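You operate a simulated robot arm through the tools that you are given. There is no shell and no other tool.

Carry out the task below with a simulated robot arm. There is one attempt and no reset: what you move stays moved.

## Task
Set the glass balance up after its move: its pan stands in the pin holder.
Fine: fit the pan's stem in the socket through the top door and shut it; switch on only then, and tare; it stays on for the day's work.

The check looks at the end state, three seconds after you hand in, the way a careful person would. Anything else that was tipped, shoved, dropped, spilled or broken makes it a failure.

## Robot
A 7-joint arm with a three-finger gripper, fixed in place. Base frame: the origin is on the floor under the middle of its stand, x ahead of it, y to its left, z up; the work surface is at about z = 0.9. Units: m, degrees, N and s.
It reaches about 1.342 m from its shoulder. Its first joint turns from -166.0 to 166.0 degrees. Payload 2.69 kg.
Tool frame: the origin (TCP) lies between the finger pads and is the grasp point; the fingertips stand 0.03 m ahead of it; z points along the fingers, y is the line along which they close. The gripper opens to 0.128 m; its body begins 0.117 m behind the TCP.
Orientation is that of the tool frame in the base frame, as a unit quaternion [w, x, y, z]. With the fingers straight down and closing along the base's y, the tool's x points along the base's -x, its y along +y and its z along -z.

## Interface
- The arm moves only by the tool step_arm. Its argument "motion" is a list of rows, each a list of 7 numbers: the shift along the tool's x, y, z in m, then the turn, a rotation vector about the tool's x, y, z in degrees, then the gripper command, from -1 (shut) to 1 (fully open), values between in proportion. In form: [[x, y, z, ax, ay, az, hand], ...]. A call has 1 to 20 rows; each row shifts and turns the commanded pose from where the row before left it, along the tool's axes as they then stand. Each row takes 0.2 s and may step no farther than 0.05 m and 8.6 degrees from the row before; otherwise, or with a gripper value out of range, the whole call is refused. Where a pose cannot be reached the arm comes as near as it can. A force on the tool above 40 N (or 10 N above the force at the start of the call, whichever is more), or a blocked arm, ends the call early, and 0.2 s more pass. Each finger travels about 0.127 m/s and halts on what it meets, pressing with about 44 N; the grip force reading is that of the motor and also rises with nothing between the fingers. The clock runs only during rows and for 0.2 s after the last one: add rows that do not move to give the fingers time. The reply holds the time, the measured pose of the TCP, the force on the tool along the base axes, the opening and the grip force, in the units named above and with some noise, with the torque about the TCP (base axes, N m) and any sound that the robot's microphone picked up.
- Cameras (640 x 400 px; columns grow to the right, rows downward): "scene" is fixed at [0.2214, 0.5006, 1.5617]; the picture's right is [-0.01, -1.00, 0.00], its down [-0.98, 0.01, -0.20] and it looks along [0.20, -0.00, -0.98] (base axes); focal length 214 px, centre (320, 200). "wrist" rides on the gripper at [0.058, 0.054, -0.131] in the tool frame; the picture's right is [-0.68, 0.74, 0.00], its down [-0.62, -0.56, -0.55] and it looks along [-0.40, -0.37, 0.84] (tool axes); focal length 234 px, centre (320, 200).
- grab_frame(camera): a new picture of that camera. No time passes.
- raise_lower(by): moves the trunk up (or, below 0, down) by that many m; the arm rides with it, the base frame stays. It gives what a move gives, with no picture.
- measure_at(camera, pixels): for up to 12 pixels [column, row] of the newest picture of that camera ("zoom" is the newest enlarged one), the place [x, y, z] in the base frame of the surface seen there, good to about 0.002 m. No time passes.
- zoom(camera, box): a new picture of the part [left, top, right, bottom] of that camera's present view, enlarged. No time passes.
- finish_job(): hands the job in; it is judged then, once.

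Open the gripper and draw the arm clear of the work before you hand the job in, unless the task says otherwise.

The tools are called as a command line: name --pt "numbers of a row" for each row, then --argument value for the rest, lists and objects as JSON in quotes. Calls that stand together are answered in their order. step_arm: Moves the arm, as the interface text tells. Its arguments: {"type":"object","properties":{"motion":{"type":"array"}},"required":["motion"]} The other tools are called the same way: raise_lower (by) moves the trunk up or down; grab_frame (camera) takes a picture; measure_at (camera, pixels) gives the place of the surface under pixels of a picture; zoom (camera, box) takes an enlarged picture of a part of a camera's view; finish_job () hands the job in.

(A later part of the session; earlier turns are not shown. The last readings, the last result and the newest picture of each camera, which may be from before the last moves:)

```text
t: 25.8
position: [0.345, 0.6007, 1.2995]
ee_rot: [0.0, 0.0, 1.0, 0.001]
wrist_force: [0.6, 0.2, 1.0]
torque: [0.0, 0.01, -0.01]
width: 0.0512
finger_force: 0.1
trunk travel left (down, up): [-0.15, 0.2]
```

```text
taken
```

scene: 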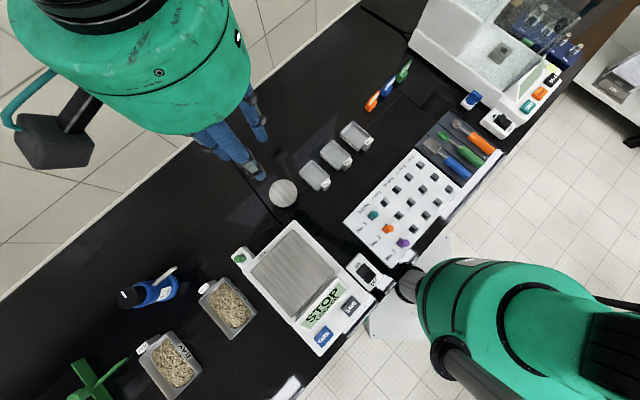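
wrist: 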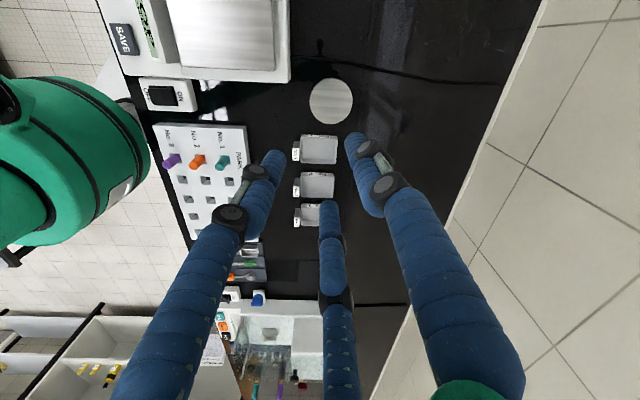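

The pan is at wrist (331,101). I move further out, lower, and tilt 24° to see beneath the disc.

step_arm --pt "0.02 0.0227 0.0333 0 0 0 -0.2" --pt "0.02 0.0227 0.0333 0 0 0 -0.2" --pt "0.02 0.0227 0.0333 0 0 0 -0.2" --pt "0.02 0.0227 0.0333 0 0 0 -0.2" --pt "0.02 0.0227 0.0333 0 0 0 -0.2" --pt "0.02 0.0227 0.0333 0 0 0 -0.2" --pt "0 0 0 5.44 -5.84 0 -0.2" --pt "0 0 0 5.44 -5.84 0 -0.2" --pt "0 0 0 5.44 -5.84 0 -0.2" --pt "0 0 0 0 0 0 -0.2"

grab_frame --camera "wrist"

```text
t: 28.0
position: [0.2276, 0.7379, 1.0999]
ee_rot: [0.152, 0.0, 0.978, -0.142]
wrist_force: [-0.6, 0.2, -1.3]
torque: [-0.08, -0.05, 0.0]
width: 0.0511
finger_force: 0.0
trunk travel left (down, up): [-0.15, 0.2]
```

```text
taken
```

wrist: 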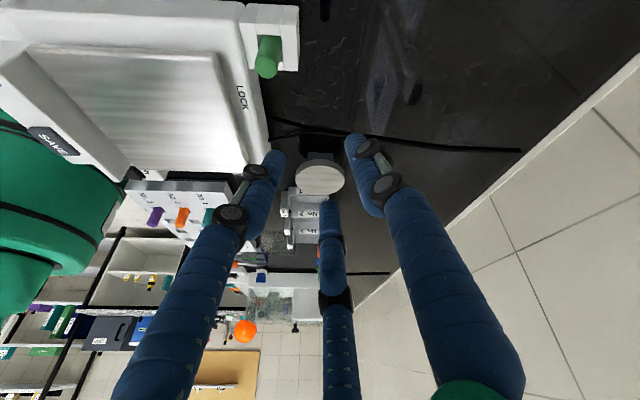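

The disc's underside is coming into view at (320,165); a "LOCK" label shows on the other balance's green lever. I zoom on the pan.

zoom --camera "wrist" --box '[270, 120, 370, 200]'

zoom --camera "wrist" --box '[220, 10, 320, 110]'

```text
5.00 times, centred on (320, 160) of wrist
```

zoom: 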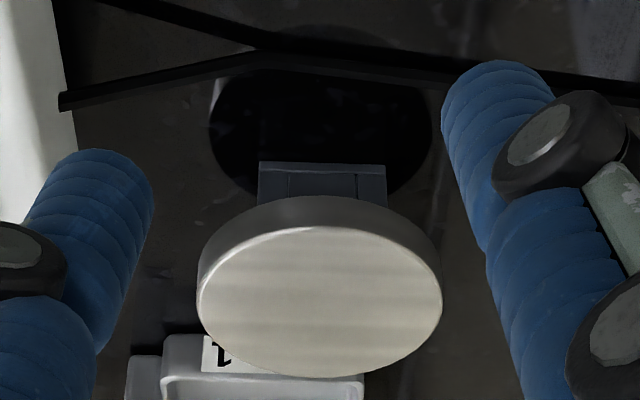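

```text
4.00 times, centred on (270, 60) of wrist
```

zoom: 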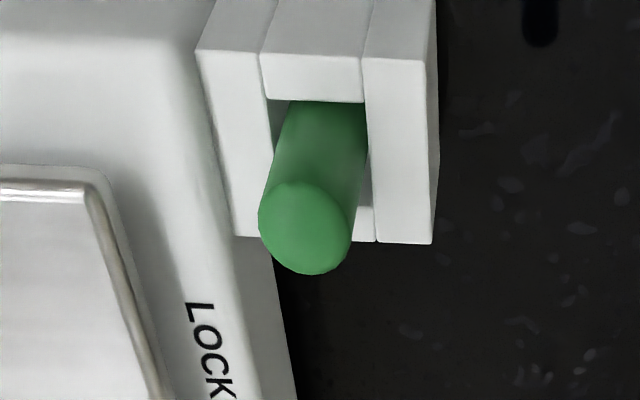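

The pan disc (about 1 cm thick) sits on a dark grey block holder like the socket's. I measure the holder and disc rim, and check around it.

measure_at --camera "wrist" --pixels '[[309, 154], [320, 155], [331, 155], [320, 158], [320, 162], [300, 170], [342, 172], [320, 172], [320, 152], [306, 190], [320, 168], [313, 160]]'

zoom --camera "wrist" --box '[295, 140, 345, 180]'

```text
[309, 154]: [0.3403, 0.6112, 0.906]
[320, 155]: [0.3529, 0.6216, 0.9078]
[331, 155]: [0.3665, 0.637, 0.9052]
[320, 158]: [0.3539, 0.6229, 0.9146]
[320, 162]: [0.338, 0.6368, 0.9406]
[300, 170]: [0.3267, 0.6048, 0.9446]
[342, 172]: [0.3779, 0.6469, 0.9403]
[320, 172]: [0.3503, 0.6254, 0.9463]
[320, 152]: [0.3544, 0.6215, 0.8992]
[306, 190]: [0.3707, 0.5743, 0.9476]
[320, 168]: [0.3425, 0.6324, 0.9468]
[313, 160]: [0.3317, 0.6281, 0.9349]
```

```text
10.00 times, centred on (320, 160) of wrist
```

zoom: 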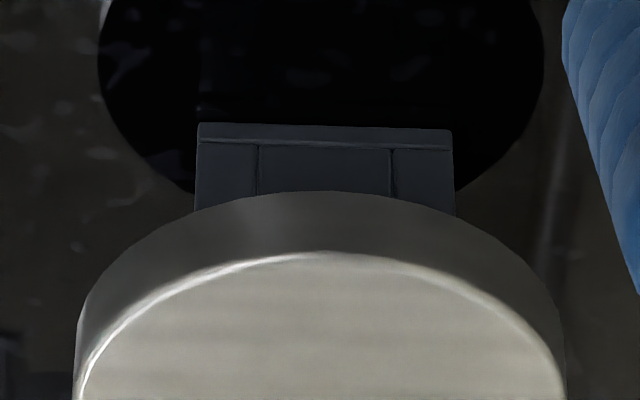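

The holder's face is aligned at 45° with centre near (0.367,0.609), matching the disc. I read the other balance's display and labels, and zoom the glass balance's blue and green parts for comparison.

zoom --camera "scene" --box '[220, 215, 400, 360]'

zoom --camera "scene" --box '[450, 80, 500, 115]'

zoom --camera "scene" --box '[500, 20, 570, 80]'

zoom --camera "scene" --box '[500, 60, 580, 130]'

```text
2.76 times, centred on (310, 288) of scene
```

zoom: 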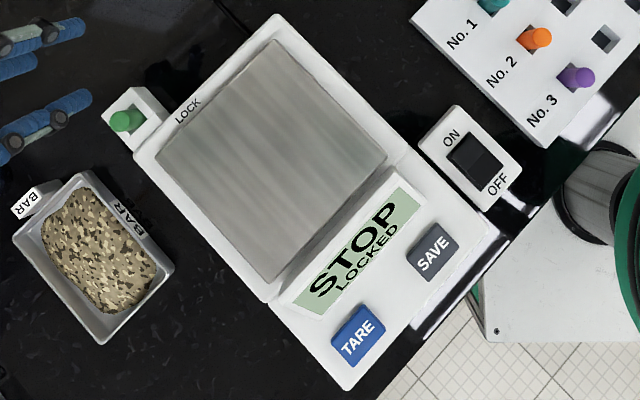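

```text
11.43 times, centred on (475, 98) of scene
```

zoom: 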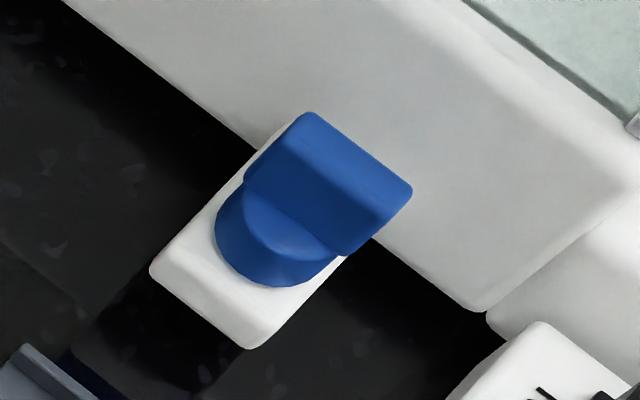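

```text
6.67 times, centred on (535, 50) of scene
```

zoom: 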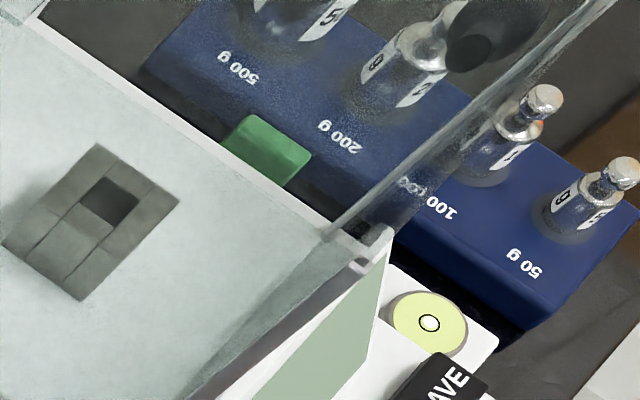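

```text
5.71 times, centred on (540, 95) of scene
```

zoom: 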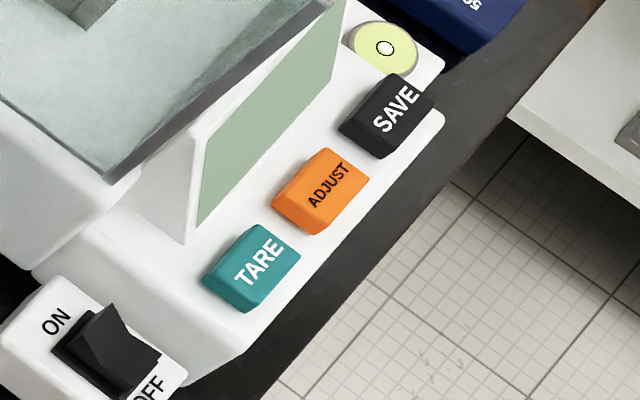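

The glass balance's bubble is centred, its display blank (off), and its blue/green parts are just levelling feet; the second balance (STOP LOCKED) is not part of this. I untilt, rise, move above the pan and yaw 45° so the fingers avoid boat No.1 and later suit the case, opening to ~0.10 m.

step_arm --pt "0 0 0 -5.44 5.84 0 0.0" --pt "0 0 0 -5.44 5.84 0 0.2" --pt "0 0 0 -5.44 5.84 0 0.4" --pt "0 0 -0.04 0 0 0 0.56" --pt "0 0 -0.04 0 0 0 0.56" --pt "-0.0278 -0.0262 0 0 0 0 0.56" --pt "-0.0278 -0.0262 0 0 0 0 0.56" --pt "-0.0278 -0.0262 0 0 0 0 0.56" --pt "-0.0278 -0.0262 0 0 0 0 0.56" --pt "-0.0278 -0.0262 0 0 0 0 0.56" --pt "0 0 0 0 0 -7.5 0.56" --pt "0 0 0 0 0 -7.5 0.56" --pt "0 0 0 0 0 -7.5 0.56" --pt "0 0 0 0 0 -7.5 0.56" --pt "0 0 0 0 0 -7.5 0.56" --pt "0 0 0 0 0 -7.5 0.56" --pt "0 0 0 0 0 0 0.56"

grab_frame --camera "wrist"

grab_frame --camera "scene"

```text
t: 31.6
position: [0.3659, 0.6072, 1.1815]
ee_rot: [0.0, -0.383, 0.924, 0.001]
wrist_force: [0.5, 0.3, 0.4]
torque: [0.02, 0.04, -0.01]
width: 0.0999
finger_force: 0.0
trunk travel left (down, up): [-0.15, 0.2]
```

```text
taken
```

wrist: 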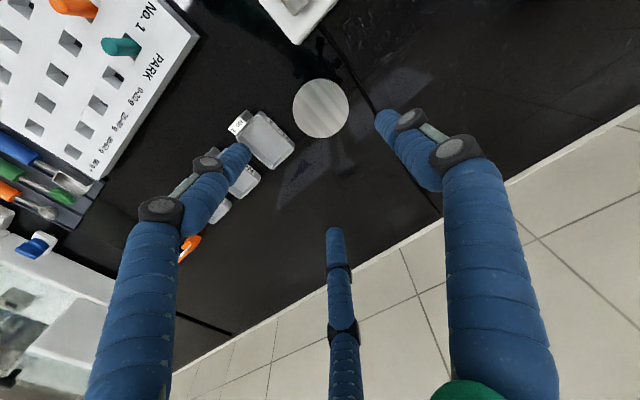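

```text
taken
```

scene: 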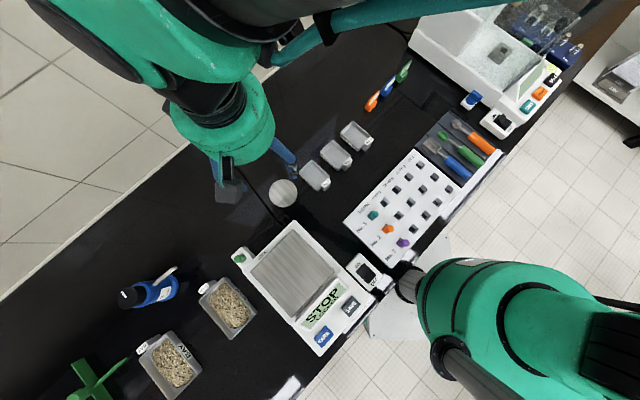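

The disc is at wrist (320,108). I measure its rim for a precise centre.

zoom --camera "wrist" --box '[285, 70, 357, 145]'

measure_at --camera "wrist" --pixels '[[295, 108], [346, 108], [320, 82], [320, 134], [303, 90], [338, 126], [303, 126], [338, 90], [385, 120], [240, 160], [205, 165], [455, 150]]'

```text
5.33 times, centred on (321, 108) of wrist
```

zoom: 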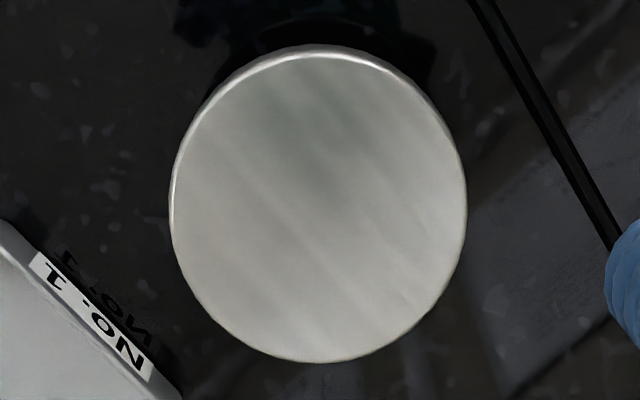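

```text
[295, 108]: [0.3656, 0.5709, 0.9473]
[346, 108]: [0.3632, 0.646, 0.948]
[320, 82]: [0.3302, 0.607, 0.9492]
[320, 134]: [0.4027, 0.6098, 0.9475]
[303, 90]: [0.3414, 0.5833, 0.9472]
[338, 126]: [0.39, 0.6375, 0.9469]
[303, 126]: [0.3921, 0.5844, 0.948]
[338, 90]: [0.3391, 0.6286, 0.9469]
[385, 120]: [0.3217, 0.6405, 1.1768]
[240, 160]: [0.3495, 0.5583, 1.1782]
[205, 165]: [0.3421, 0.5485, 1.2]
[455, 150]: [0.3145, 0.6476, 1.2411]
```

The pan's centre is about (0.368,0.608). I descend to just above it with the fingers at 0.10 m opening, checking before going around the rim.

step_arm --pt "-0.0012 -0.0004 0.045 0 0 0 0.56" --pt "-0.0012 -0.0004 0.045 0 0 0 0.56" --pt "0 0 0.045 0 0 0 0.56" --pt "0 0 0.035 0 0 0 0.56" --pt "0 0 0 0 0 0 0.56"

grab_frame --camera "wrist"

zoom --camera "scene" --box '[235, 140, 345, 240]'

```text
t: 32.8
position: [0.3673, 0.6087, 1.0108]
ee_rot: [0.0, -0.383, 0.924, 0.0]
wrist_force: [0.4, 0.0, -0.1]
torque: [-0.02, 0.01, 0.02]
width: 0.0999
finger_force: 0.0
trunk travel left (down, up): [-0.15, 0.2]
```

```text
taken
```

wrist: 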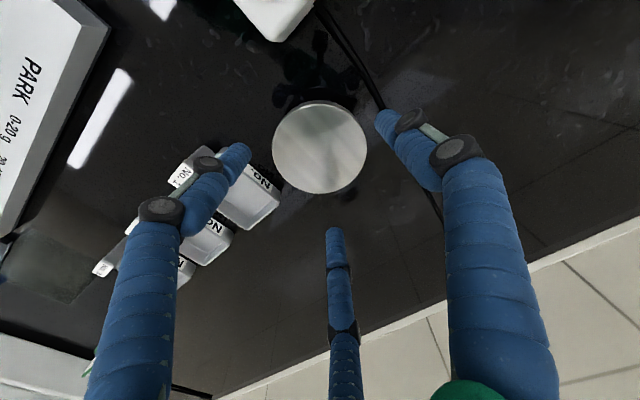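

```text
4.00 times, centred on (290, 190) of scene
```

zoom: 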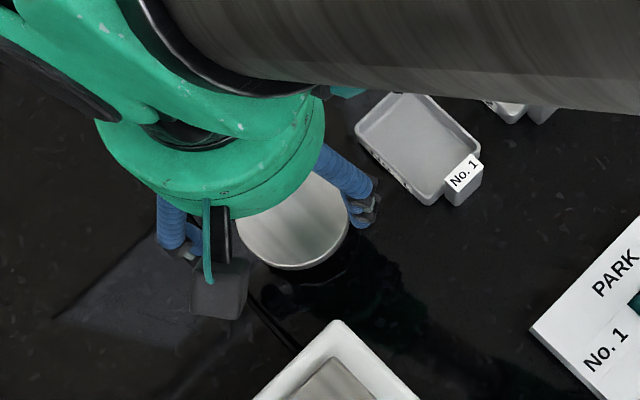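

Everything is clear: the disc at wrist (320,147) lies centred among the fingers, and boat No.1 is outside the left finger. I lower 0.059 m more in slow steps so pads flank the rim.

step_arm --pt "0 0 0.02 0 0 0 0.56" --pt "0 0 0.02 0 0 0 0.56" --pt "0 0 0.018 0 0 0 0.56" --pt "0 0 0 0 0 0 0.56"

grab_frame --camera "wrist"

measure_at --camera "wrist" --pixels '[[320, 170], [240, 155], [385, 120], [335, 235]]'

```text
t: 33.8
position: [0.3712, 0.609, 0.9547]
ee_rot: [0.0, -0.383, 0.924, 0.001]
wrist_force: [0.7, -0.1, -0.1]
torque: [0.05, 0.01, 0.02]
width: 0.0998
finger_force: 0.0
trunk travel left (down, up): [-0.15, 0.2]
```

```text
taken
```

wrist: 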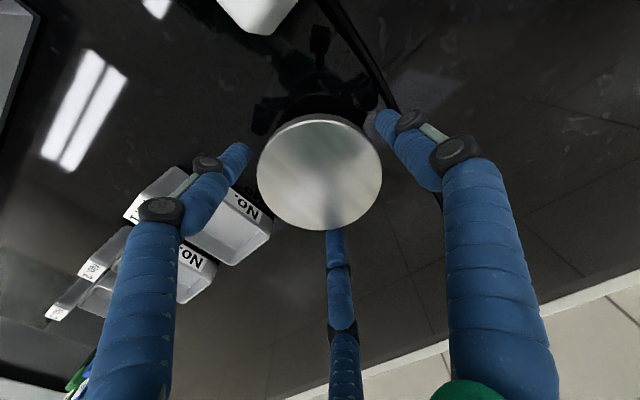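

```text
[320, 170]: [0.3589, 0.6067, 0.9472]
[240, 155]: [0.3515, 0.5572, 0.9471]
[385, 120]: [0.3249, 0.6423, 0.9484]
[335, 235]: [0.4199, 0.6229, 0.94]
```

The fingers are evenly spaced ~0.054 m from the disc centre. I close gradually to just outside the rim, then lightly onto it.

step_arm --pt "0 0 0 0 0 0 0.42" --pt "0 0 0 0 0 0 0.34" --pt "0 0 0 0 0 0 0.3" --pt "0 0 0 0 0 0 0.26" --pt "0 0 0 0 0 0 0.26"

grab_frame --camera "wrist"

```text
t: 35.0
position: [0.3702, 0.6081, 0.9529]
ee_rot: [0.0, -0.383, 0.924, 0.0]
wrist_force: [-0.4, -0.2, 1.4]
torque: [-0.03, 0.01, 0.02]
width: 0.0823
finger_force: 8.9
trunk travel left (down, up): [-0.15, 0.2]
```

```text
taken
```

wrist: 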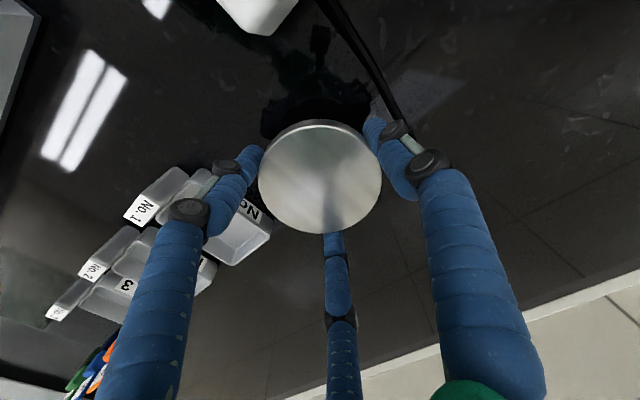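

Contact at width 0.082 with 9 N and negligible side force. I tighten the grip and re-read.

step_arm --pt "0 0 0 0 0 0 0.1" --pt "0 0 0 0 0 0 -0.2" --pt "0 0 0 0 0 0 -0.4"

grab_frame --camera "wrist"

```text
t: 35.8
position: [0.3691, 0.6091, 0.954]
ee_rot: [0.0, -0.382, 0.924, 0.001]
wrist_force: [-0.5, -0.1, 3.2]
torque: [-0.03, 0.0, -0.01]
width: 0.0812
finger_force: 44.4
trunk travel left (down, up): [-0.15, 0.2]
```

```text
taken
```

wrist: 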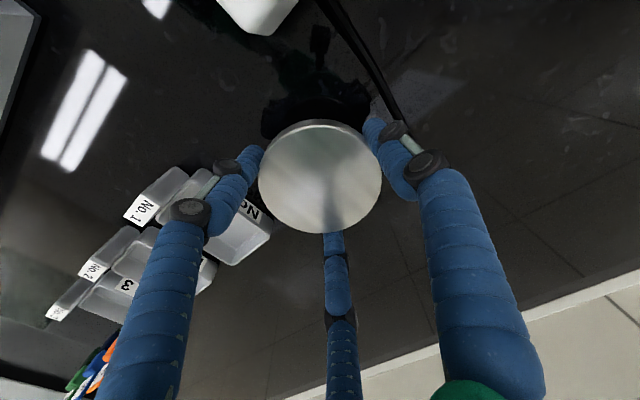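

The pan is held firmly (44 N, 0.0812 m). I lift straight up in small steps, watching for drag on the holder.

step_arm --pt "0 0 -0.006 0 0 0 -0.4" --pt "0 0 -0.008 0 0 0 -0.4" --pt "0 0 -0.01 0 0 0 -0.4" --pt "0 0 0 0 0 0 -0.4"

grab_frame --camera "wrist"

zoom --camera "scene" --box '[235, 140, 345, 240]'

```text
t: 36.8
position: [0.368, 0.6073, 0.9778]
ee_rot: [0.001, -0.382, 0.924, 0.0]
wrist_force: [-0.4, -0.5, 6.3]
torque: [-0.07, 0.16, -0.02]
width: 0.0372
finger_force: 0.0
trunk travel left (down, up): [-0.15, 0.2]
```

```text
taken
```

wrist: 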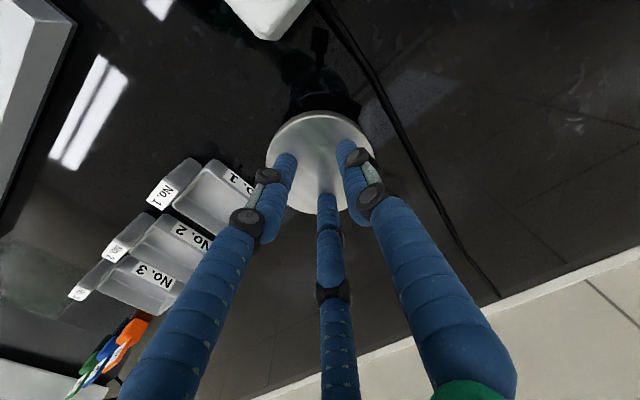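

```text
4.00 times, centred on (290, 190) of scene
```

zoom: 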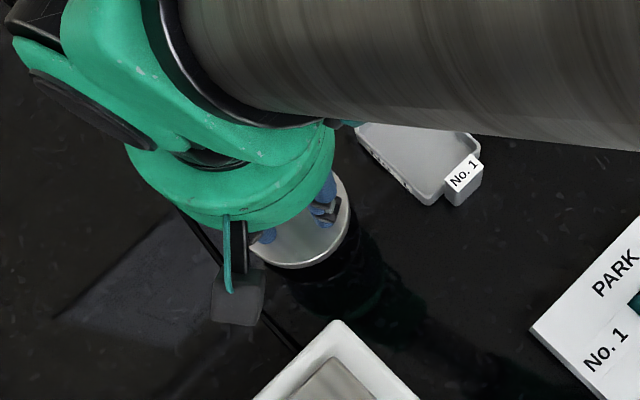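

The fingers slipped off the rim and closed over the disc (width 0.037); I gripped too high. I raise straight up away from the pan and check that it is still seated.

step_arm --pt "0 0 -0.02 0 0 0 -0.4" --pt "0 0 -0.03 0 0 0 -0.4" --pt "0 0 -0.03 0 0 0 -0.4" --pt "0 0 0 0 0 0 0.2" --pt "0 0 0 0 0 0 0.56" --pt "0 0 0 0 0 0 0.56"

grab_frame --camera "wrist"

zoom --camera "wrist" --box '[270, 70, 370, 150]'

zoom --camera "scene" --box '[235, 140, 345, 240]'

```text
t: 38.2
position: [0.3703, 0.611, 1.0546]
ee_rot: [0.0, -0.383, 0.924, 0.0]
wrist_force: [0.3, 0.0, 0.1]
torque: [0.01, -0.01, 0.01]
width: 0.0998
finger_force: 0.0
trunk travel left (down, up): [-0.15, 0.2]
```

```text
taken
```

wrist: 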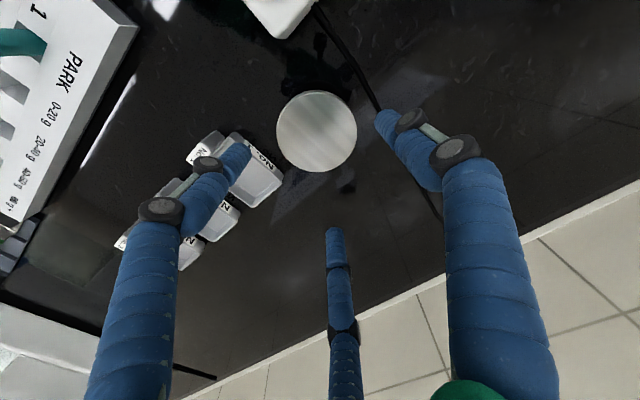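

```text
5.00 times, centred on (320, 110) of wrist
```

zoom: 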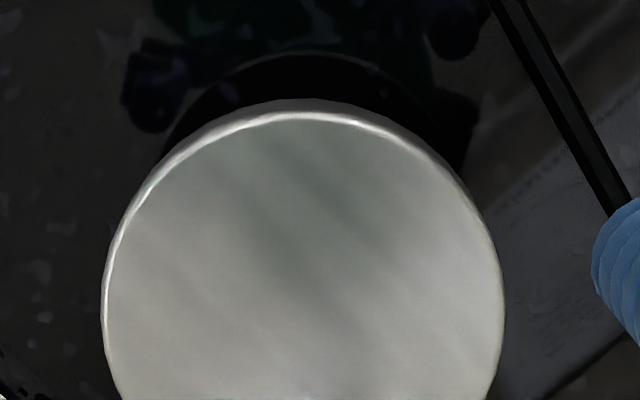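

```text
4.00 times, centred on (290, 190) of scene
```

zoom: 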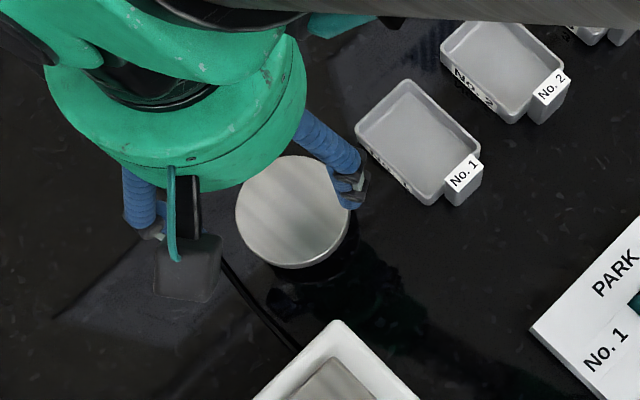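

The pan still appears seated and level. I measure its surface again, and the finger profile (thumb and left finger) to see where the pads really are.

measure_at --camera "wrist" --pixels '[[285, 132], [350, 132], [318, 100], [318, 165], [376, 115], [380, 128], [390, 140], [400, 155], [415, 175], [430, 185], [393, 112], [420, 130]]'

measure_at --camera "wrist" --pixels '[[332, 228], [332, 240], [335, 258], [340, 275], [340, 300], [328, 235], [250, 150], [245, 165], [235, 180], [215, 200], [195, 225], [340, 330]]'

zoom --camera "wrist" --box '[360, 90, 480, 200]'

```text
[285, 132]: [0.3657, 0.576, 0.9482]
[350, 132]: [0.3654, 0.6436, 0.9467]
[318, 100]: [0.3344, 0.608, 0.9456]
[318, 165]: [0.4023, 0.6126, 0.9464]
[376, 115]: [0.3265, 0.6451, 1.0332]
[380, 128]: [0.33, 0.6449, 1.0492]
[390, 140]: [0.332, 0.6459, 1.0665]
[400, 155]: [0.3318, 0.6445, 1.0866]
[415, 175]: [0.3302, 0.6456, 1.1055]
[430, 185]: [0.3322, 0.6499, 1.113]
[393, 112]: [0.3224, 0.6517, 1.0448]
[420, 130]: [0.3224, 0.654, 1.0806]
```

```text
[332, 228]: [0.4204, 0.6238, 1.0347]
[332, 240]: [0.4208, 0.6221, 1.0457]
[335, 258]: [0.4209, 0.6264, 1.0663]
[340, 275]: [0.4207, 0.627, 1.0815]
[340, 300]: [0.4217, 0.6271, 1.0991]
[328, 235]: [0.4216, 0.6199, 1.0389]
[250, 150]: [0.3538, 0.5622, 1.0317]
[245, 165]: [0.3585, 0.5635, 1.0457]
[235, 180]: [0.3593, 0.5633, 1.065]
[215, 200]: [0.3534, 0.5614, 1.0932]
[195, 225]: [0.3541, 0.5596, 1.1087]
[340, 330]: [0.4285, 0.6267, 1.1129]
```

```text
3.64 times, centred on (420, 145) of wrist
```

zoom: 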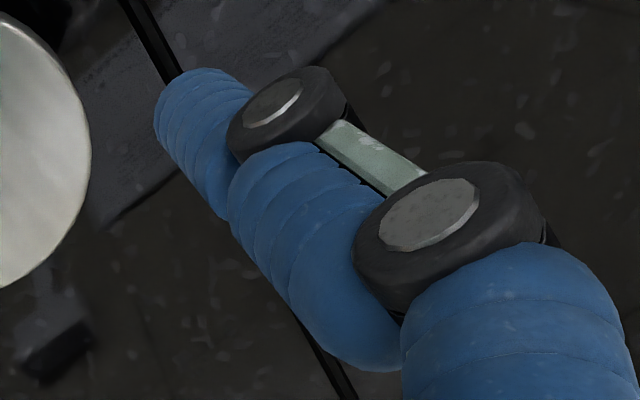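

The disc is unchanged at z≈0.948 and the finger pads are straight, so I should grip lower with the rim at mid-pad and lift in smaller steps. I check the cable height near the thumb first.

measure_at --camera "wrist" --pixels '[[352, 62], [362, 80], [370, 97], [340, 40], [300, 95], [318, 96], [340, 103]]'

step_arm --pt "0 0 0.03 0 0 0 0.46" --pt "0 0 0.03 0 0 0 0.46" --pt "0 0 0.025 0 0 0 0.46" --pt "0 0 0 0 0 0 0.46"

grab_frame --camera "wrist"

```text
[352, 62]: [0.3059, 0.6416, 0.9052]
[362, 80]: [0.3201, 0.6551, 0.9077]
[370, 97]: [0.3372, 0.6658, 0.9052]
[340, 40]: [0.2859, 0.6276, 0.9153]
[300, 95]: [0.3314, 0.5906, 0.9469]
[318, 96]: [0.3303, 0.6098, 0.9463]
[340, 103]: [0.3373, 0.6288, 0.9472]
```

```text
t: 39.2
position: [0.3679, 0.6103, 0.9703]
ee_rot: [-0.001, -0.382, 0.924, 0.001]
wrist_force: [0.5, -0.6, -0.4]
torque: [0.01, 0.02, 0.02]
width: 0.0935
finger_force: 0.1
trunk travel left (down, up): [-0.15, 0.2]
```

```text
taken
```

wrist: 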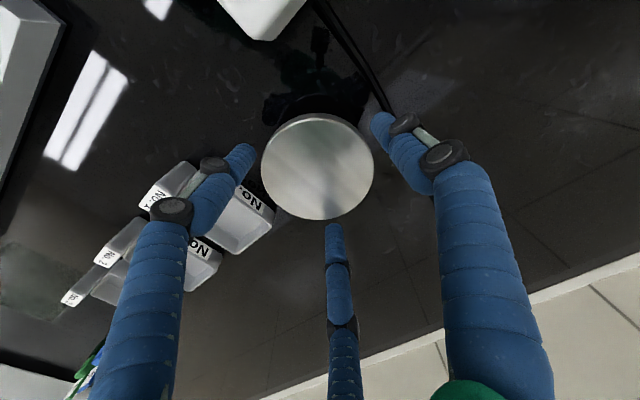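

The cable lies at z≈0.907, 0.067 m from the centre, so tips at 0.912 still clear it. I lower another 0.028 m to centre the rim on the pads.

step_arm --pt "0 0 0.014 0 0 0 0.46" --pt "0 0 0.014 0 0 0 0.46" --pt "0 0 0 0 0 0 0.46" --pt "0 0 0 0 0 0 0.46"

grab_frame --camera "wrist"

measure_at --camera "wrist" --pixels '[[372, 115], [378, 130], [332, 230], [332, 245], [250, 152], [245, 168], [320, 150]]'

```text
t: 40.2
position: [0.368, 0.6093, 0.9433]
ee_rot: [0.0, -0.382, 0.924, 0.0]
wrist_force: [0.1, 0.9, -0.5]
torque: [0.01, 0.0, 0.03]
width: 0.0935
finger_force: 0.1
trunk travel left (down, up): [-0.15, 0.2]
```

```text
taken
```

wrist: 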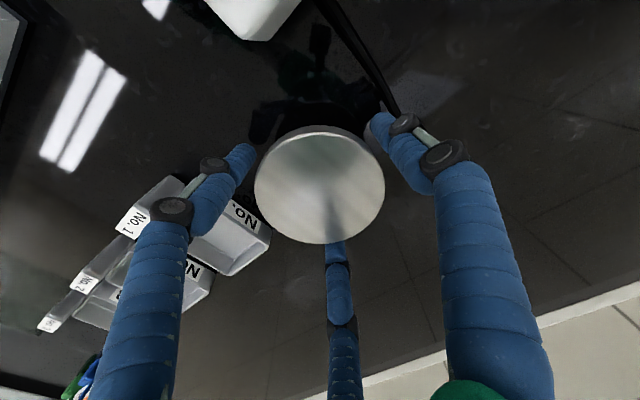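

```text
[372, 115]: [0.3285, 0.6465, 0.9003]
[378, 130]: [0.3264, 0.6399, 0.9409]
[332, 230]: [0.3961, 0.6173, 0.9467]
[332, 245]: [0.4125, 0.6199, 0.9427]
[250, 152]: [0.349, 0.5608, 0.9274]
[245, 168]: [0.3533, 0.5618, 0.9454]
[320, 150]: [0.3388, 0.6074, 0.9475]
```

TCP is at z=0.943 with pads straddling the rim. I close gently and then firmly.

step_arm --pt "0 0 0 0 0 0 0.36" --pt "0 0 0 0 0 0 0.3" --pt "0 0 0 0 0 0 0.26" --pt "0 0 0 0 0 0 0.2" --pt "0 0 0 0 0 0 0.0" --pt "0 0 0 0 0 0 -0.3" --pt "0 0 0 0 0 0 -0.6" --pt "0 0 0 0 0 0 -0.6"

grab_frame --camera "wrist"

```text
t: 42.0
position: [0.3667, 0.6075, 0.9436]
ee_rot: [-0.001, -0.383, 0.924, 0.0]
wrist_force: [0.2, -0.9, 2.8]
torque: [-0.01, 0.02, -0.03]
width: 0.0809
finger_force: 44.5
trunk travel left (down, up): [-0.15, 0.2]
```

```text
taken
```

wrist: 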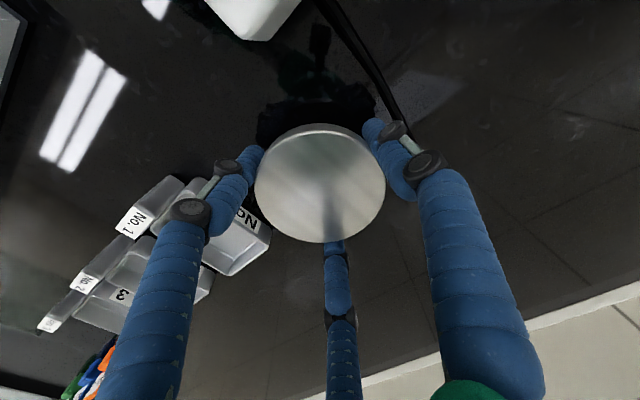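

Grip is 44 N at width 0.081 with no side load. I lift just 2 mm and read the forces.

step_arm --pt "0 0 -0.001 0 0 0 -0.6" --pt "0 0 -0.001 0 0 0 -0.6" --pt "0 0 0 0 0 0 -0.6"

measure_at --camera "wrist" --pixels '[[320, 180]]'

```text
t: 42.8
position: [0.3676, 0.6086, 0.9454]
ee_rot: [0.0, -0.383, 0.924, 0.0]
wrist_force: [0.1, -0.5, -0.4]
torque: [0.0, 0.01, -0.03]
width: 0.0808
finger_force: 44.3
trunk travel left (down, up): [-0.15, 0.2]
```

```text
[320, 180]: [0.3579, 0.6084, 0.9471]
```

The 2 mm rise met almost no resistance. I continue another 6 mm slowly and check.

step_arm --pt "0 0 -0.002 0 0 0 -0.6" --pt "0 0 -0.002 0 0 0 -0.6" --pt "0 0 -0.002 0 0 0 -0.6" --pt "0 0 0 0 0 0 -0.6"

grab_frame --camera "wrist"

measure_at --camera "wrist" --pixels '[[320, 180], [300, 160], [340, 210], [290, 200]]'

```text
t: 43.8
position: [0.3675, 0.607, 0.9518]
ee_rot: [0.0, -0.382, 0.924, -0.001]
wrist_force: [0.1, 0.8, -1.1]
torque: [-0.01, -0.02, -0.04]
width: 0.0809
finger_force: 44.0
trunk travel left (down, up): [-0.15, 0.2]
```

```text
taken
```

wrist: 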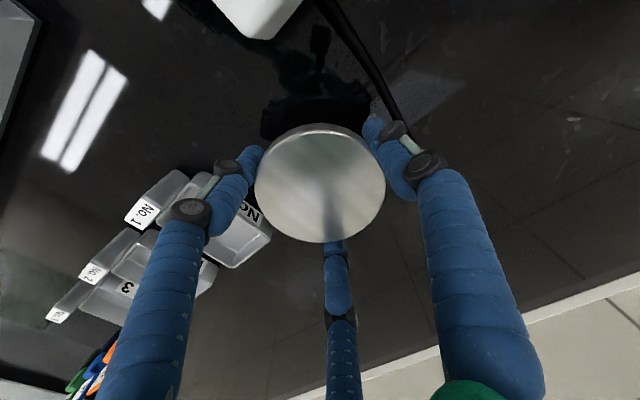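

```text
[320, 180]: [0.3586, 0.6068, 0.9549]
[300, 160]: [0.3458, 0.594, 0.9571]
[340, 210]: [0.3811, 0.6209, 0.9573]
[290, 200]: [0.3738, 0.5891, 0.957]
```

The pan is rising with the hand (top now z≈0.957) with only ~1 N. I keep lifting straight up, gently, to clear the stem.

step_arm --pt "0 0 -0.003 0 0 0 -0.6" --pt "0 0 -0.004 0 0 0 -0.6" --pt "0 0 -0.005 0 0 0 -0.6" --pt "0 0 -0.006 0 0 0 -0.6" --pt "0 0 -0.006 0 0 0 -0.6" --pt "0 0 -0.006 0 0 0 -0.6" --pt "0 0 -0.008 0 0 0 -0.6" --pt "0 0 -0.008 0 0 0 -0.6" --pt "0 0 0 0 0 0 -0.6"

grab_frame --camera "wrist"

zoom --camera "scene" --box '[235, 140, 345, 240]'

```text
t: 45.8
position: [0.3684, 0.6072, 0.9967]
ee_rot: [0.0, -0.383, 0.924, 0.001]
wrist_force: [1.5, 0.1, -0.5]
torque: [0.0, 0.01, -0.01]
width: 0.081
finger_force: 44.4
trunk travel left (down, up): [-0.15, 0.2]
```

```text
taken
```

wrist: 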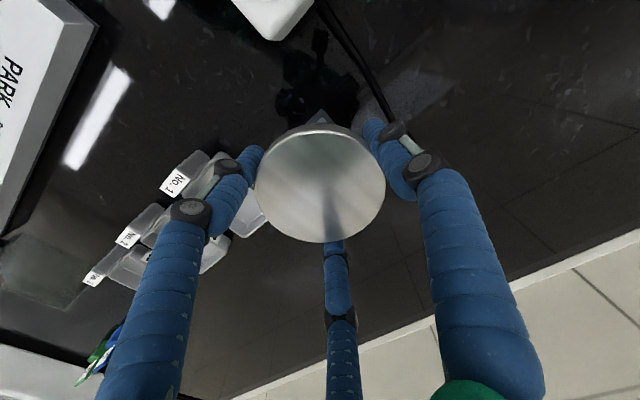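

```text
4.00 times, centred on (290, 190) of scene
```

zoom: 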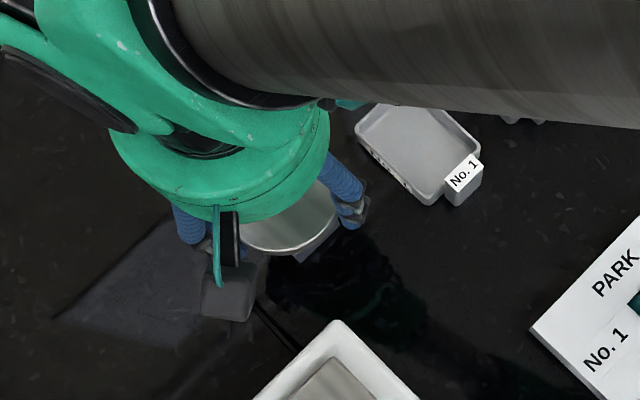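

The holder's corner peeks out at wrist (320,118) still on the table, so the pan alone is lifting. I rise further gently and look at the holder and the stem.

step_arm --pt "0 0 -0.01 0 0 0 -0.6" --pt "0 0 -0.012 0 0 0 -0.6" --pt "0 0 -0.015 0 0 0 -0.6" --pt "0 0 -0.02 0 0 0 -0.6" --pt "0 0 -0.03 0 0 0 -0.6" --pt "0 0 -0.03 0 0 0 -0.6" --pt "0 0 0 0 0 0 -0.6"

grab_frame --camera "wrist"

grab_frame --camera "scene"

zoom --camera "scene" --box '[230, 140, 330, 220]'

```text
t: 47.4
position: [0.3684, 0.6082, 1.1138]
ee_rot: [0.0, -0.383, 0.924, -0.001]
wrist_force: [0.3, 0.4, -2.1]
torque: [0.03, -0.01, 0.01]
width: 0.0806
finger_force: 43.7
trunk travel left (down, up): [-0.15, 0.2]
```

```text
taken
```

wrist: 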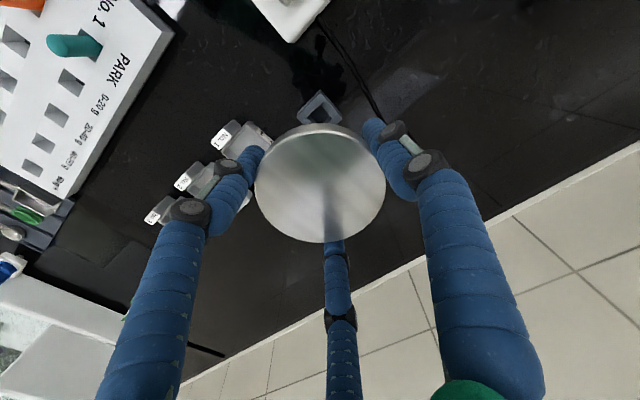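

```text
taken
```

scene: 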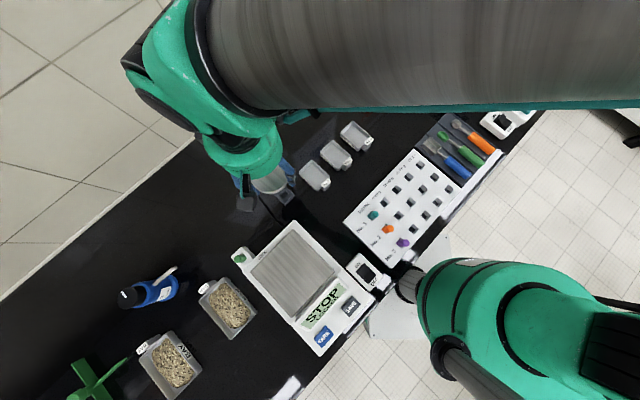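

```text
5.00 times, centred on (280, 180) of scene
```

zoom: 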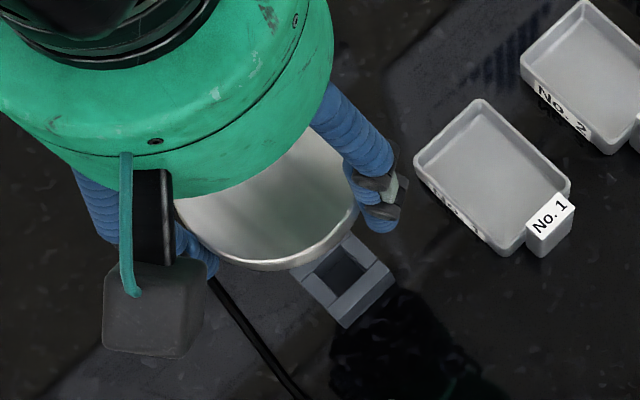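

The pin holder stays put with its hole visible at zoom (340,270). I measure the holder's top height and hole to infer stem geometry.

measure_at --camera "zoom" --pixels '[[320, 290], [360, 295], [375, 265], [340, 270], [345, 320], [300, 280], [380, 275], [358, 245], [330, 262], [345, 300]]'

zoom --camera "wrist" --box '[290, 85, 350, 135]'

```text
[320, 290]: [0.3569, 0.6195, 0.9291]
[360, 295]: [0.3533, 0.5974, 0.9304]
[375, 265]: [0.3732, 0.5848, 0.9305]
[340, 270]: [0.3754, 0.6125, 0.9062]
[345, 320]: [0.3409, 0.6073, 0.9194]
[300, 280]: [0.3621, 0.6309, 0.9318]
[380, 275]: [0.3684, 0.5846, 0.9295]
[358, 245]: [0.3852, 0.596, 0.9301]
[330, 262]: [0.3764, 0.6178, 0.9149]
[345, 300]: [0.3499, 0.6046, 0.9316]
```

```text
8.00 times, centred on (320, 110) of wrist
```

zoom: 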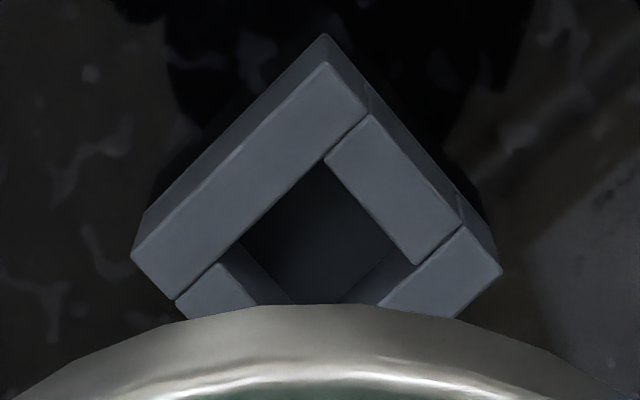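

The holder's top is z≈0.930 with hole floor ≈0.906, so the seated disc stood ~18 mm above the holder's top. I measure the holder's corners to compare its hole centre with the TCP when gripped.

measure_at --camera "zoom" --pixels '[[325, 72], [142, 250], [490, 268], [358, 110], [180, 290], [330, 168], [235, 245], [418, 258], [365, 125], [450, 225], [222, 270], [300, 240]]'

```text
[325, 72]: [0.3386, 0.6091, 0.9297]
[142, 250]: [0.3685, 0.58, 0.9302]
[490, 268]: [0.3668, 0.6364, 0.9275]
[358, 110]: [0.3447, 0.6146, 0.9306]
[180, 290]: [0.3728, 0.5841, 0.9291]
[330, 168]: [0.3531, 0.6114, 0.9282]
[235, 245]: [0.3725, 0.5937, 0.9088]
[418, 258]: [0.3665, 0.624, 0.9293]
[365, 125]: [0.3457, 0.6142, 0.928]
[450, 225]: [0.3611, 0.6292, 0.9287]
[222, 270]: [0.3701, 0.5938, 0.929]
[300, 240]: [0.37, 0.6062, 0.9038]
```

The holder's centre (0.3677,0.6085) agrees with the TCP at grip within 1 mm, so the stem is centred in the hand. I rise to z≈1.30 and start carrying the pan toward the glass balance, keeping the same yaw.

step_arm --pt "0 0 -0.03 0 0 0 -0.6" --pt "0 0 -0.035 0 0 0 -0.6" --pt "0 0 -0.035 0 0 0 -0.6" --pt "0 0 -0.035 0 0 0 -0.6" --pt "0 0 -0.035 0 0 0 -0.6" --pt "0 0 -0.018 0 0 0 -0.6" --pt "0.0032 -0.0148 0 0 0 0 -0.6" --pt "0.0057 -0.0267 0 0 0 0 -0.6" --pt "0.0064 -0.0296 0 0 0 0 -0.6" --pt "0.0064 -0.0296 0 0 0 0 -0.6" --pt "0.0064 -0.0296 0 0 0 0 -0.6" --pt "0.0064 -0.0296 0 0 0 0 -0.6" --pt "0.0064 -0.0296 0 0 0 0 -0.6" --pt "0.0064 -0.0296 0 0 0 0 -0.6" --pt "0.0064 -0.0296 0 0 0 0 -0.6" --pt "0.0064 -0.0296 0 0 0 0 -0.6" --pt "0.0064 -0.0296 0 0 0 0 -0.6" --pt "0.0064 -0.0296 0 0 0 0 -0.6" --pt "0.0064 -0.0296 0 0 0 0 -0.6" --pt "0.0032 -0.0148 0 0 0 0 -0.6"

grab_frame --camera "wrist"

```text
t: 51.6
position: [0.5798, 0.2785, 1.3034]
ee_rot: [0.0, -0.382, 0.924, 0.001]
wrist_force: [-0.1, -0.1, 0.2]
torque: [0.0, -0.01, 0.0]
width: 0.0807
finger_force: 43.9
trunk travel left (down, up): [-0.15, 0.2]
```

```text
taken
```

wrist: 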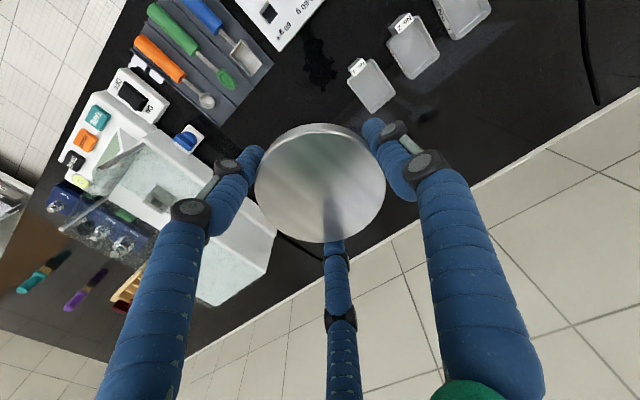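

The pan is secure in the hand; the glass balance with open top is ahead-left in the view. I continue to above the socket at (0.812,-0.079).

step_arm --pt "0.0032 -0.0149 0 0 0 0 -0.6" --pt "0.0063 -0.0298 0 0 0 0 -0.6" --pt "0.0063 -0.0298 0 0 0 0 -0.6" --pt "0.0063 -0.0298 0 0 0 0 -0.6" --pt "0.0063 -0.0298 0 0 0 0 -0.6" --pt "0.0063 -0.0298 0 0 0 0 -0.6" --pt "0.0063 -0.0298 0 0 0 0 -0.6" --pt "0.0063 -0.0298 0 0 0 0 -0.6" --pt "0.0063 -0.0298 0 0 0 0 -0.6" --pt "0.0063 -0.0298 0 0 0 0 -0.6" --pt "0.0063 -0.0298 0 0 0 0 -0.6" --pt "0.0063 -0.0298 0 0 0 0 -0.6" --pt "0.0063 -0.0298 0 0 0 0 -0.6" --pt "0.0063 -0.0298 0 0 0 0 -0.6" --pt "0.0032 -0.0149 0 0 0 0 -0.6" --pt "0 0 0 0 0 0 -0.6"

grab_frame --camera "wrist"

grab_frame --camera "scene"

```text
t: 55.0
position: [0.8137, -0.0763, 1.3012]
ee_rot: [0.0, -0.384, 0.923, 0.0]
wrist_force: [-0.1, 0.7, -1.1]
torque: [0.04, 0.02, -0.03]
width: 0.081
finger_force: 43.9
trunk travel left (down, up): [-0.15, 0.2]
```

```text
taken
```

wrist: 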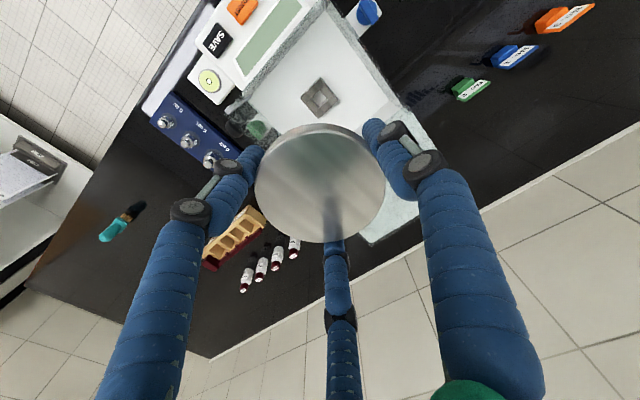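

```text
taken
```

scene: 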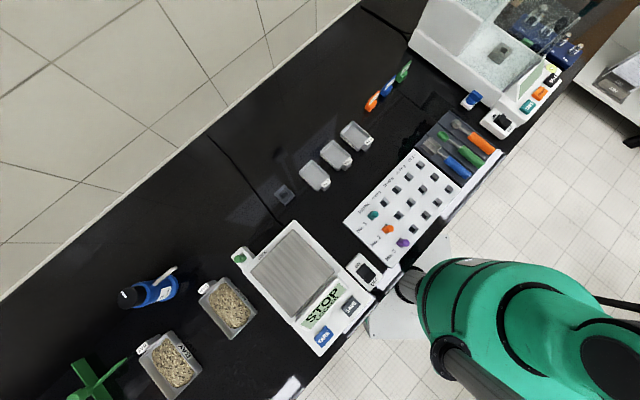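

The socket is visible at wrist (320,97) just above the disc edge. I zoom and measure its corners and hole for final alignment.

zoom --camera "wrist" --box '[292, 72, 348, 122]'

```text
8.00 times, centred on (320, 97) of wrist
```

zoom: 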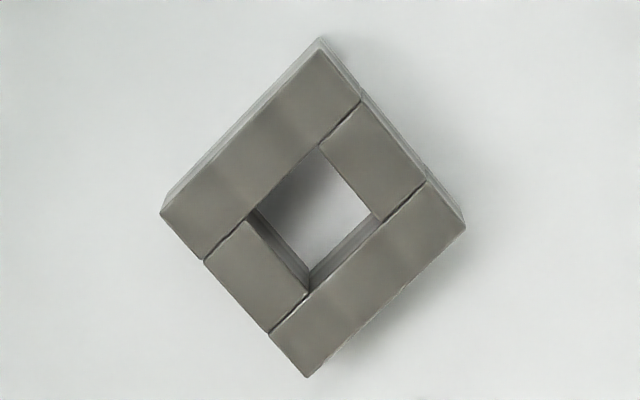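

measure_at --camera "zoom" --pixels '[[320, 60], [170, 212], [458, 224], [307, 370], [320, 138], [244, 213], [386, 222], [307, 300], [315, 215], [265, 160], [375, 165], [255, 275]]'

```text
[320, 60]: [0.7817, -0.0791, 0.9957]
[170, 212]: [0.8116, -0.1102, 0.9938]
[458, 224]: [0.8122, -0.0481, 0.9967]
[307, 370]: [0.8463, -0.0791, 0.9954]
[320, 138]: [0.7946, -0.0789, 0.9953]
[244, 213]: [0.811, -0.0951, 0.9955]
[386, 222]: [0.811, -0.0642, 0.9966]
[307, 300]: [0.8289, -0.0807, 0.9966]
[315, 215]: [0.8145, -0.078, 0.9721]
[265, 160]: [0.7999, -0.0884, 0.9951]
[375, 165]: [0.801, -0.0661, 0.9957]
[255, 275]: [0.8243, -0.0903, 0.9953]
```

The hole centre computes to about (0.8118,-0.079). TCP readings are noisy, so I take a few still readings to average before aligning.

step_arm --pt "0 0 0 0 0 0 -0.6"

step_arm --pt "0 0 0 0 0 0 -0.6"

step_arm --pt "0 0 0 0 0 0 -0.6"

step_arm --pt "0 0 0 0 0 0 -0.6"

```text
t: 55.4
position: [0.8128, -0.0775, 1.3031]
ee_rot: [0.001, -0.383, 0.924, 0.0]
wrist_force: [0.0, -0.2, -0.6]
torque: [0.05, 0.01, 0.05]
width: 0.0808
finger_force: 44.1
trunk travel left (down, up): [-0.15, 0.2]
```

```text
t: 55.8
position: [0.8137, -0.0765, 1.3032]
ee_rot: [0.0, -0.382, 0.924, 0.001]
wrist_force: [-0.2, 0.4, -0.8]
torque: [0.02, 0.02, -0.02]
width: 0.0808
finger_force: 43.5
trunk travel left (down, up): [-0.15, 0.2]
```

```text
t: 56.2
position: [0.8133, -0.0771, 1.302]
ee_rot: [0.0, -0.383, 0.924, -0.001]
wrist_force: [-0.1, -0.6, -0.5]
torque: [0.02, -0.02, 0.0]
width: 0.0809
finger_force: 43.7
trunk travel left (down, up): [-0.15, 0.2]
```

```text
t: 56.6
position: [0.8133, -0.0775, 1.3024]
ee_rot: [0.0, -0.383, 0.924, 0.001]
wrist_force: [-0.6, 0.0, -0.9]
torque: [-0.04, -0.02, 0.01]
width: 0.081
finger_force: 44.4
trunk travel left (down, up): [-0.15, 0.2]
```

Averaged TCP is (0.8134,-0.0770). I also measure the disc's rim in the same camera frame to check where the pan's centre actually is relative to the socket.

zoom --camera "wrist" --box '[240, 110, 400, 250]'

measure_at --camera "zoom" --pixels '[[70, 230], [490, 230], [320, 60], [310, 378], [150, 100], [440, 110], [130, 320], [440, 330], [280, 230], [200, 230], [400, 230], [300, 150]]'

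```text
2.86 times, centred on (320, 180) of wrist
```

zoom: 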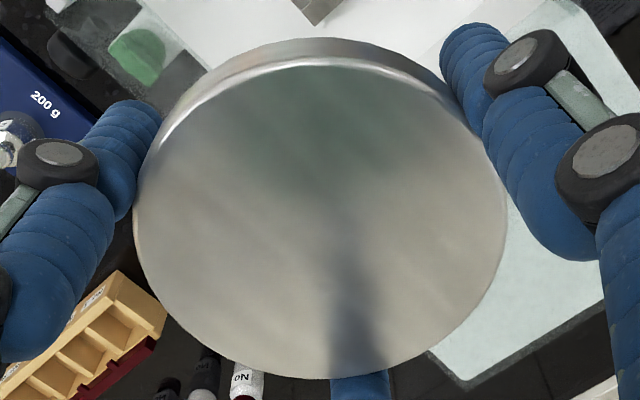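

```text
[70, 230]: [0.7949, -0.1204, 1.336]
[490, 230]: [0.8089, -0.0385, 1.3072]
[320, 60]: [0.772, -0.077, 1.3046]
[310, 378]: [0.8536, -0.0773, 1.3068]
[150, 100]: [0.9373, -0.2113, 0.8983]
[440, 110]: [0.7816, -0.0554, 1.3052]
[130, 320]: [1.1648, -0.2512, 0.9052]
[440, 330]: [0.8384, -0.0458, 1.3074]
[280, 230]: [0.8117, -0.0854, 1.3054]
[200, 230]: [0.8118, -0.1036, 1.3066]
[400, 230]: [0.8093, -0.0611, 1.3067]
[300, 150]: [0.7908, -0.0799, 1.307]
```

The disc centre (0.8128,-0.0766) versus socket (0.8118,-0.079) calls for a shift of about (-1.0,-2.4) mm. Before descending I measure the finger rollers' outer surfaces to verify clearance with the case walls.

measure_at --camera "wrist" --pixels '[[402, 127], [408, 133], [390, 124], [442, 155], [445, 162], [430, 150], [220, 160], [212, 170], [175, 205], [172, 215], [470, 190], [160, 250]]'

zoom --camera "wrist" --box '[150, 100, 490, 400]'

```text
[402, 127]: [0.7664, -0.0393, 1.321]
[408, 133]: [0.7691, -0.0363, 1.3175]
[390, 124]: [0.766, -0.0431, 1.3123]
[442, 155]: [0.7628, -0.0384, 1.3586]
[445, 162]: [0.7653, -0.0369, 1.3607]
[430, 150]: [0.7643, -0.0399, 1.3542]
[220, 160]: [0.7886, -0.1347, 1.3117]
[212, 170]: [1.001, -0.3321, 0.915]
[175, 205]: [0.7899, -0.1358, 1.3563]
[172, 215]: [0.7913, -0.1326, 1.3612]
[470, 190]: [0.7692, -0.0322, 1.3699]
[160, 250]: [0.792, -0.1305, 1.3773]
```

```text
1.33 times, centred on (320, 250) of wrist
```

zoom: 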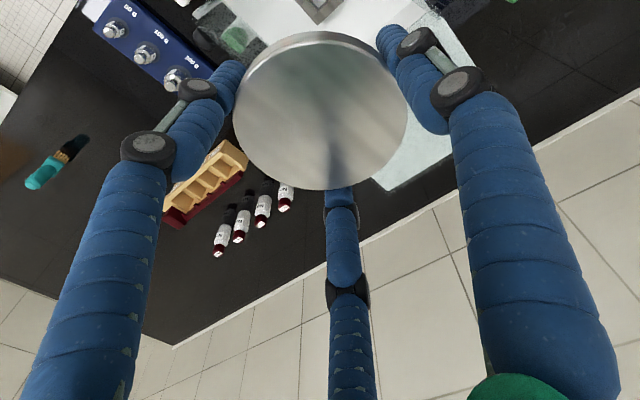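

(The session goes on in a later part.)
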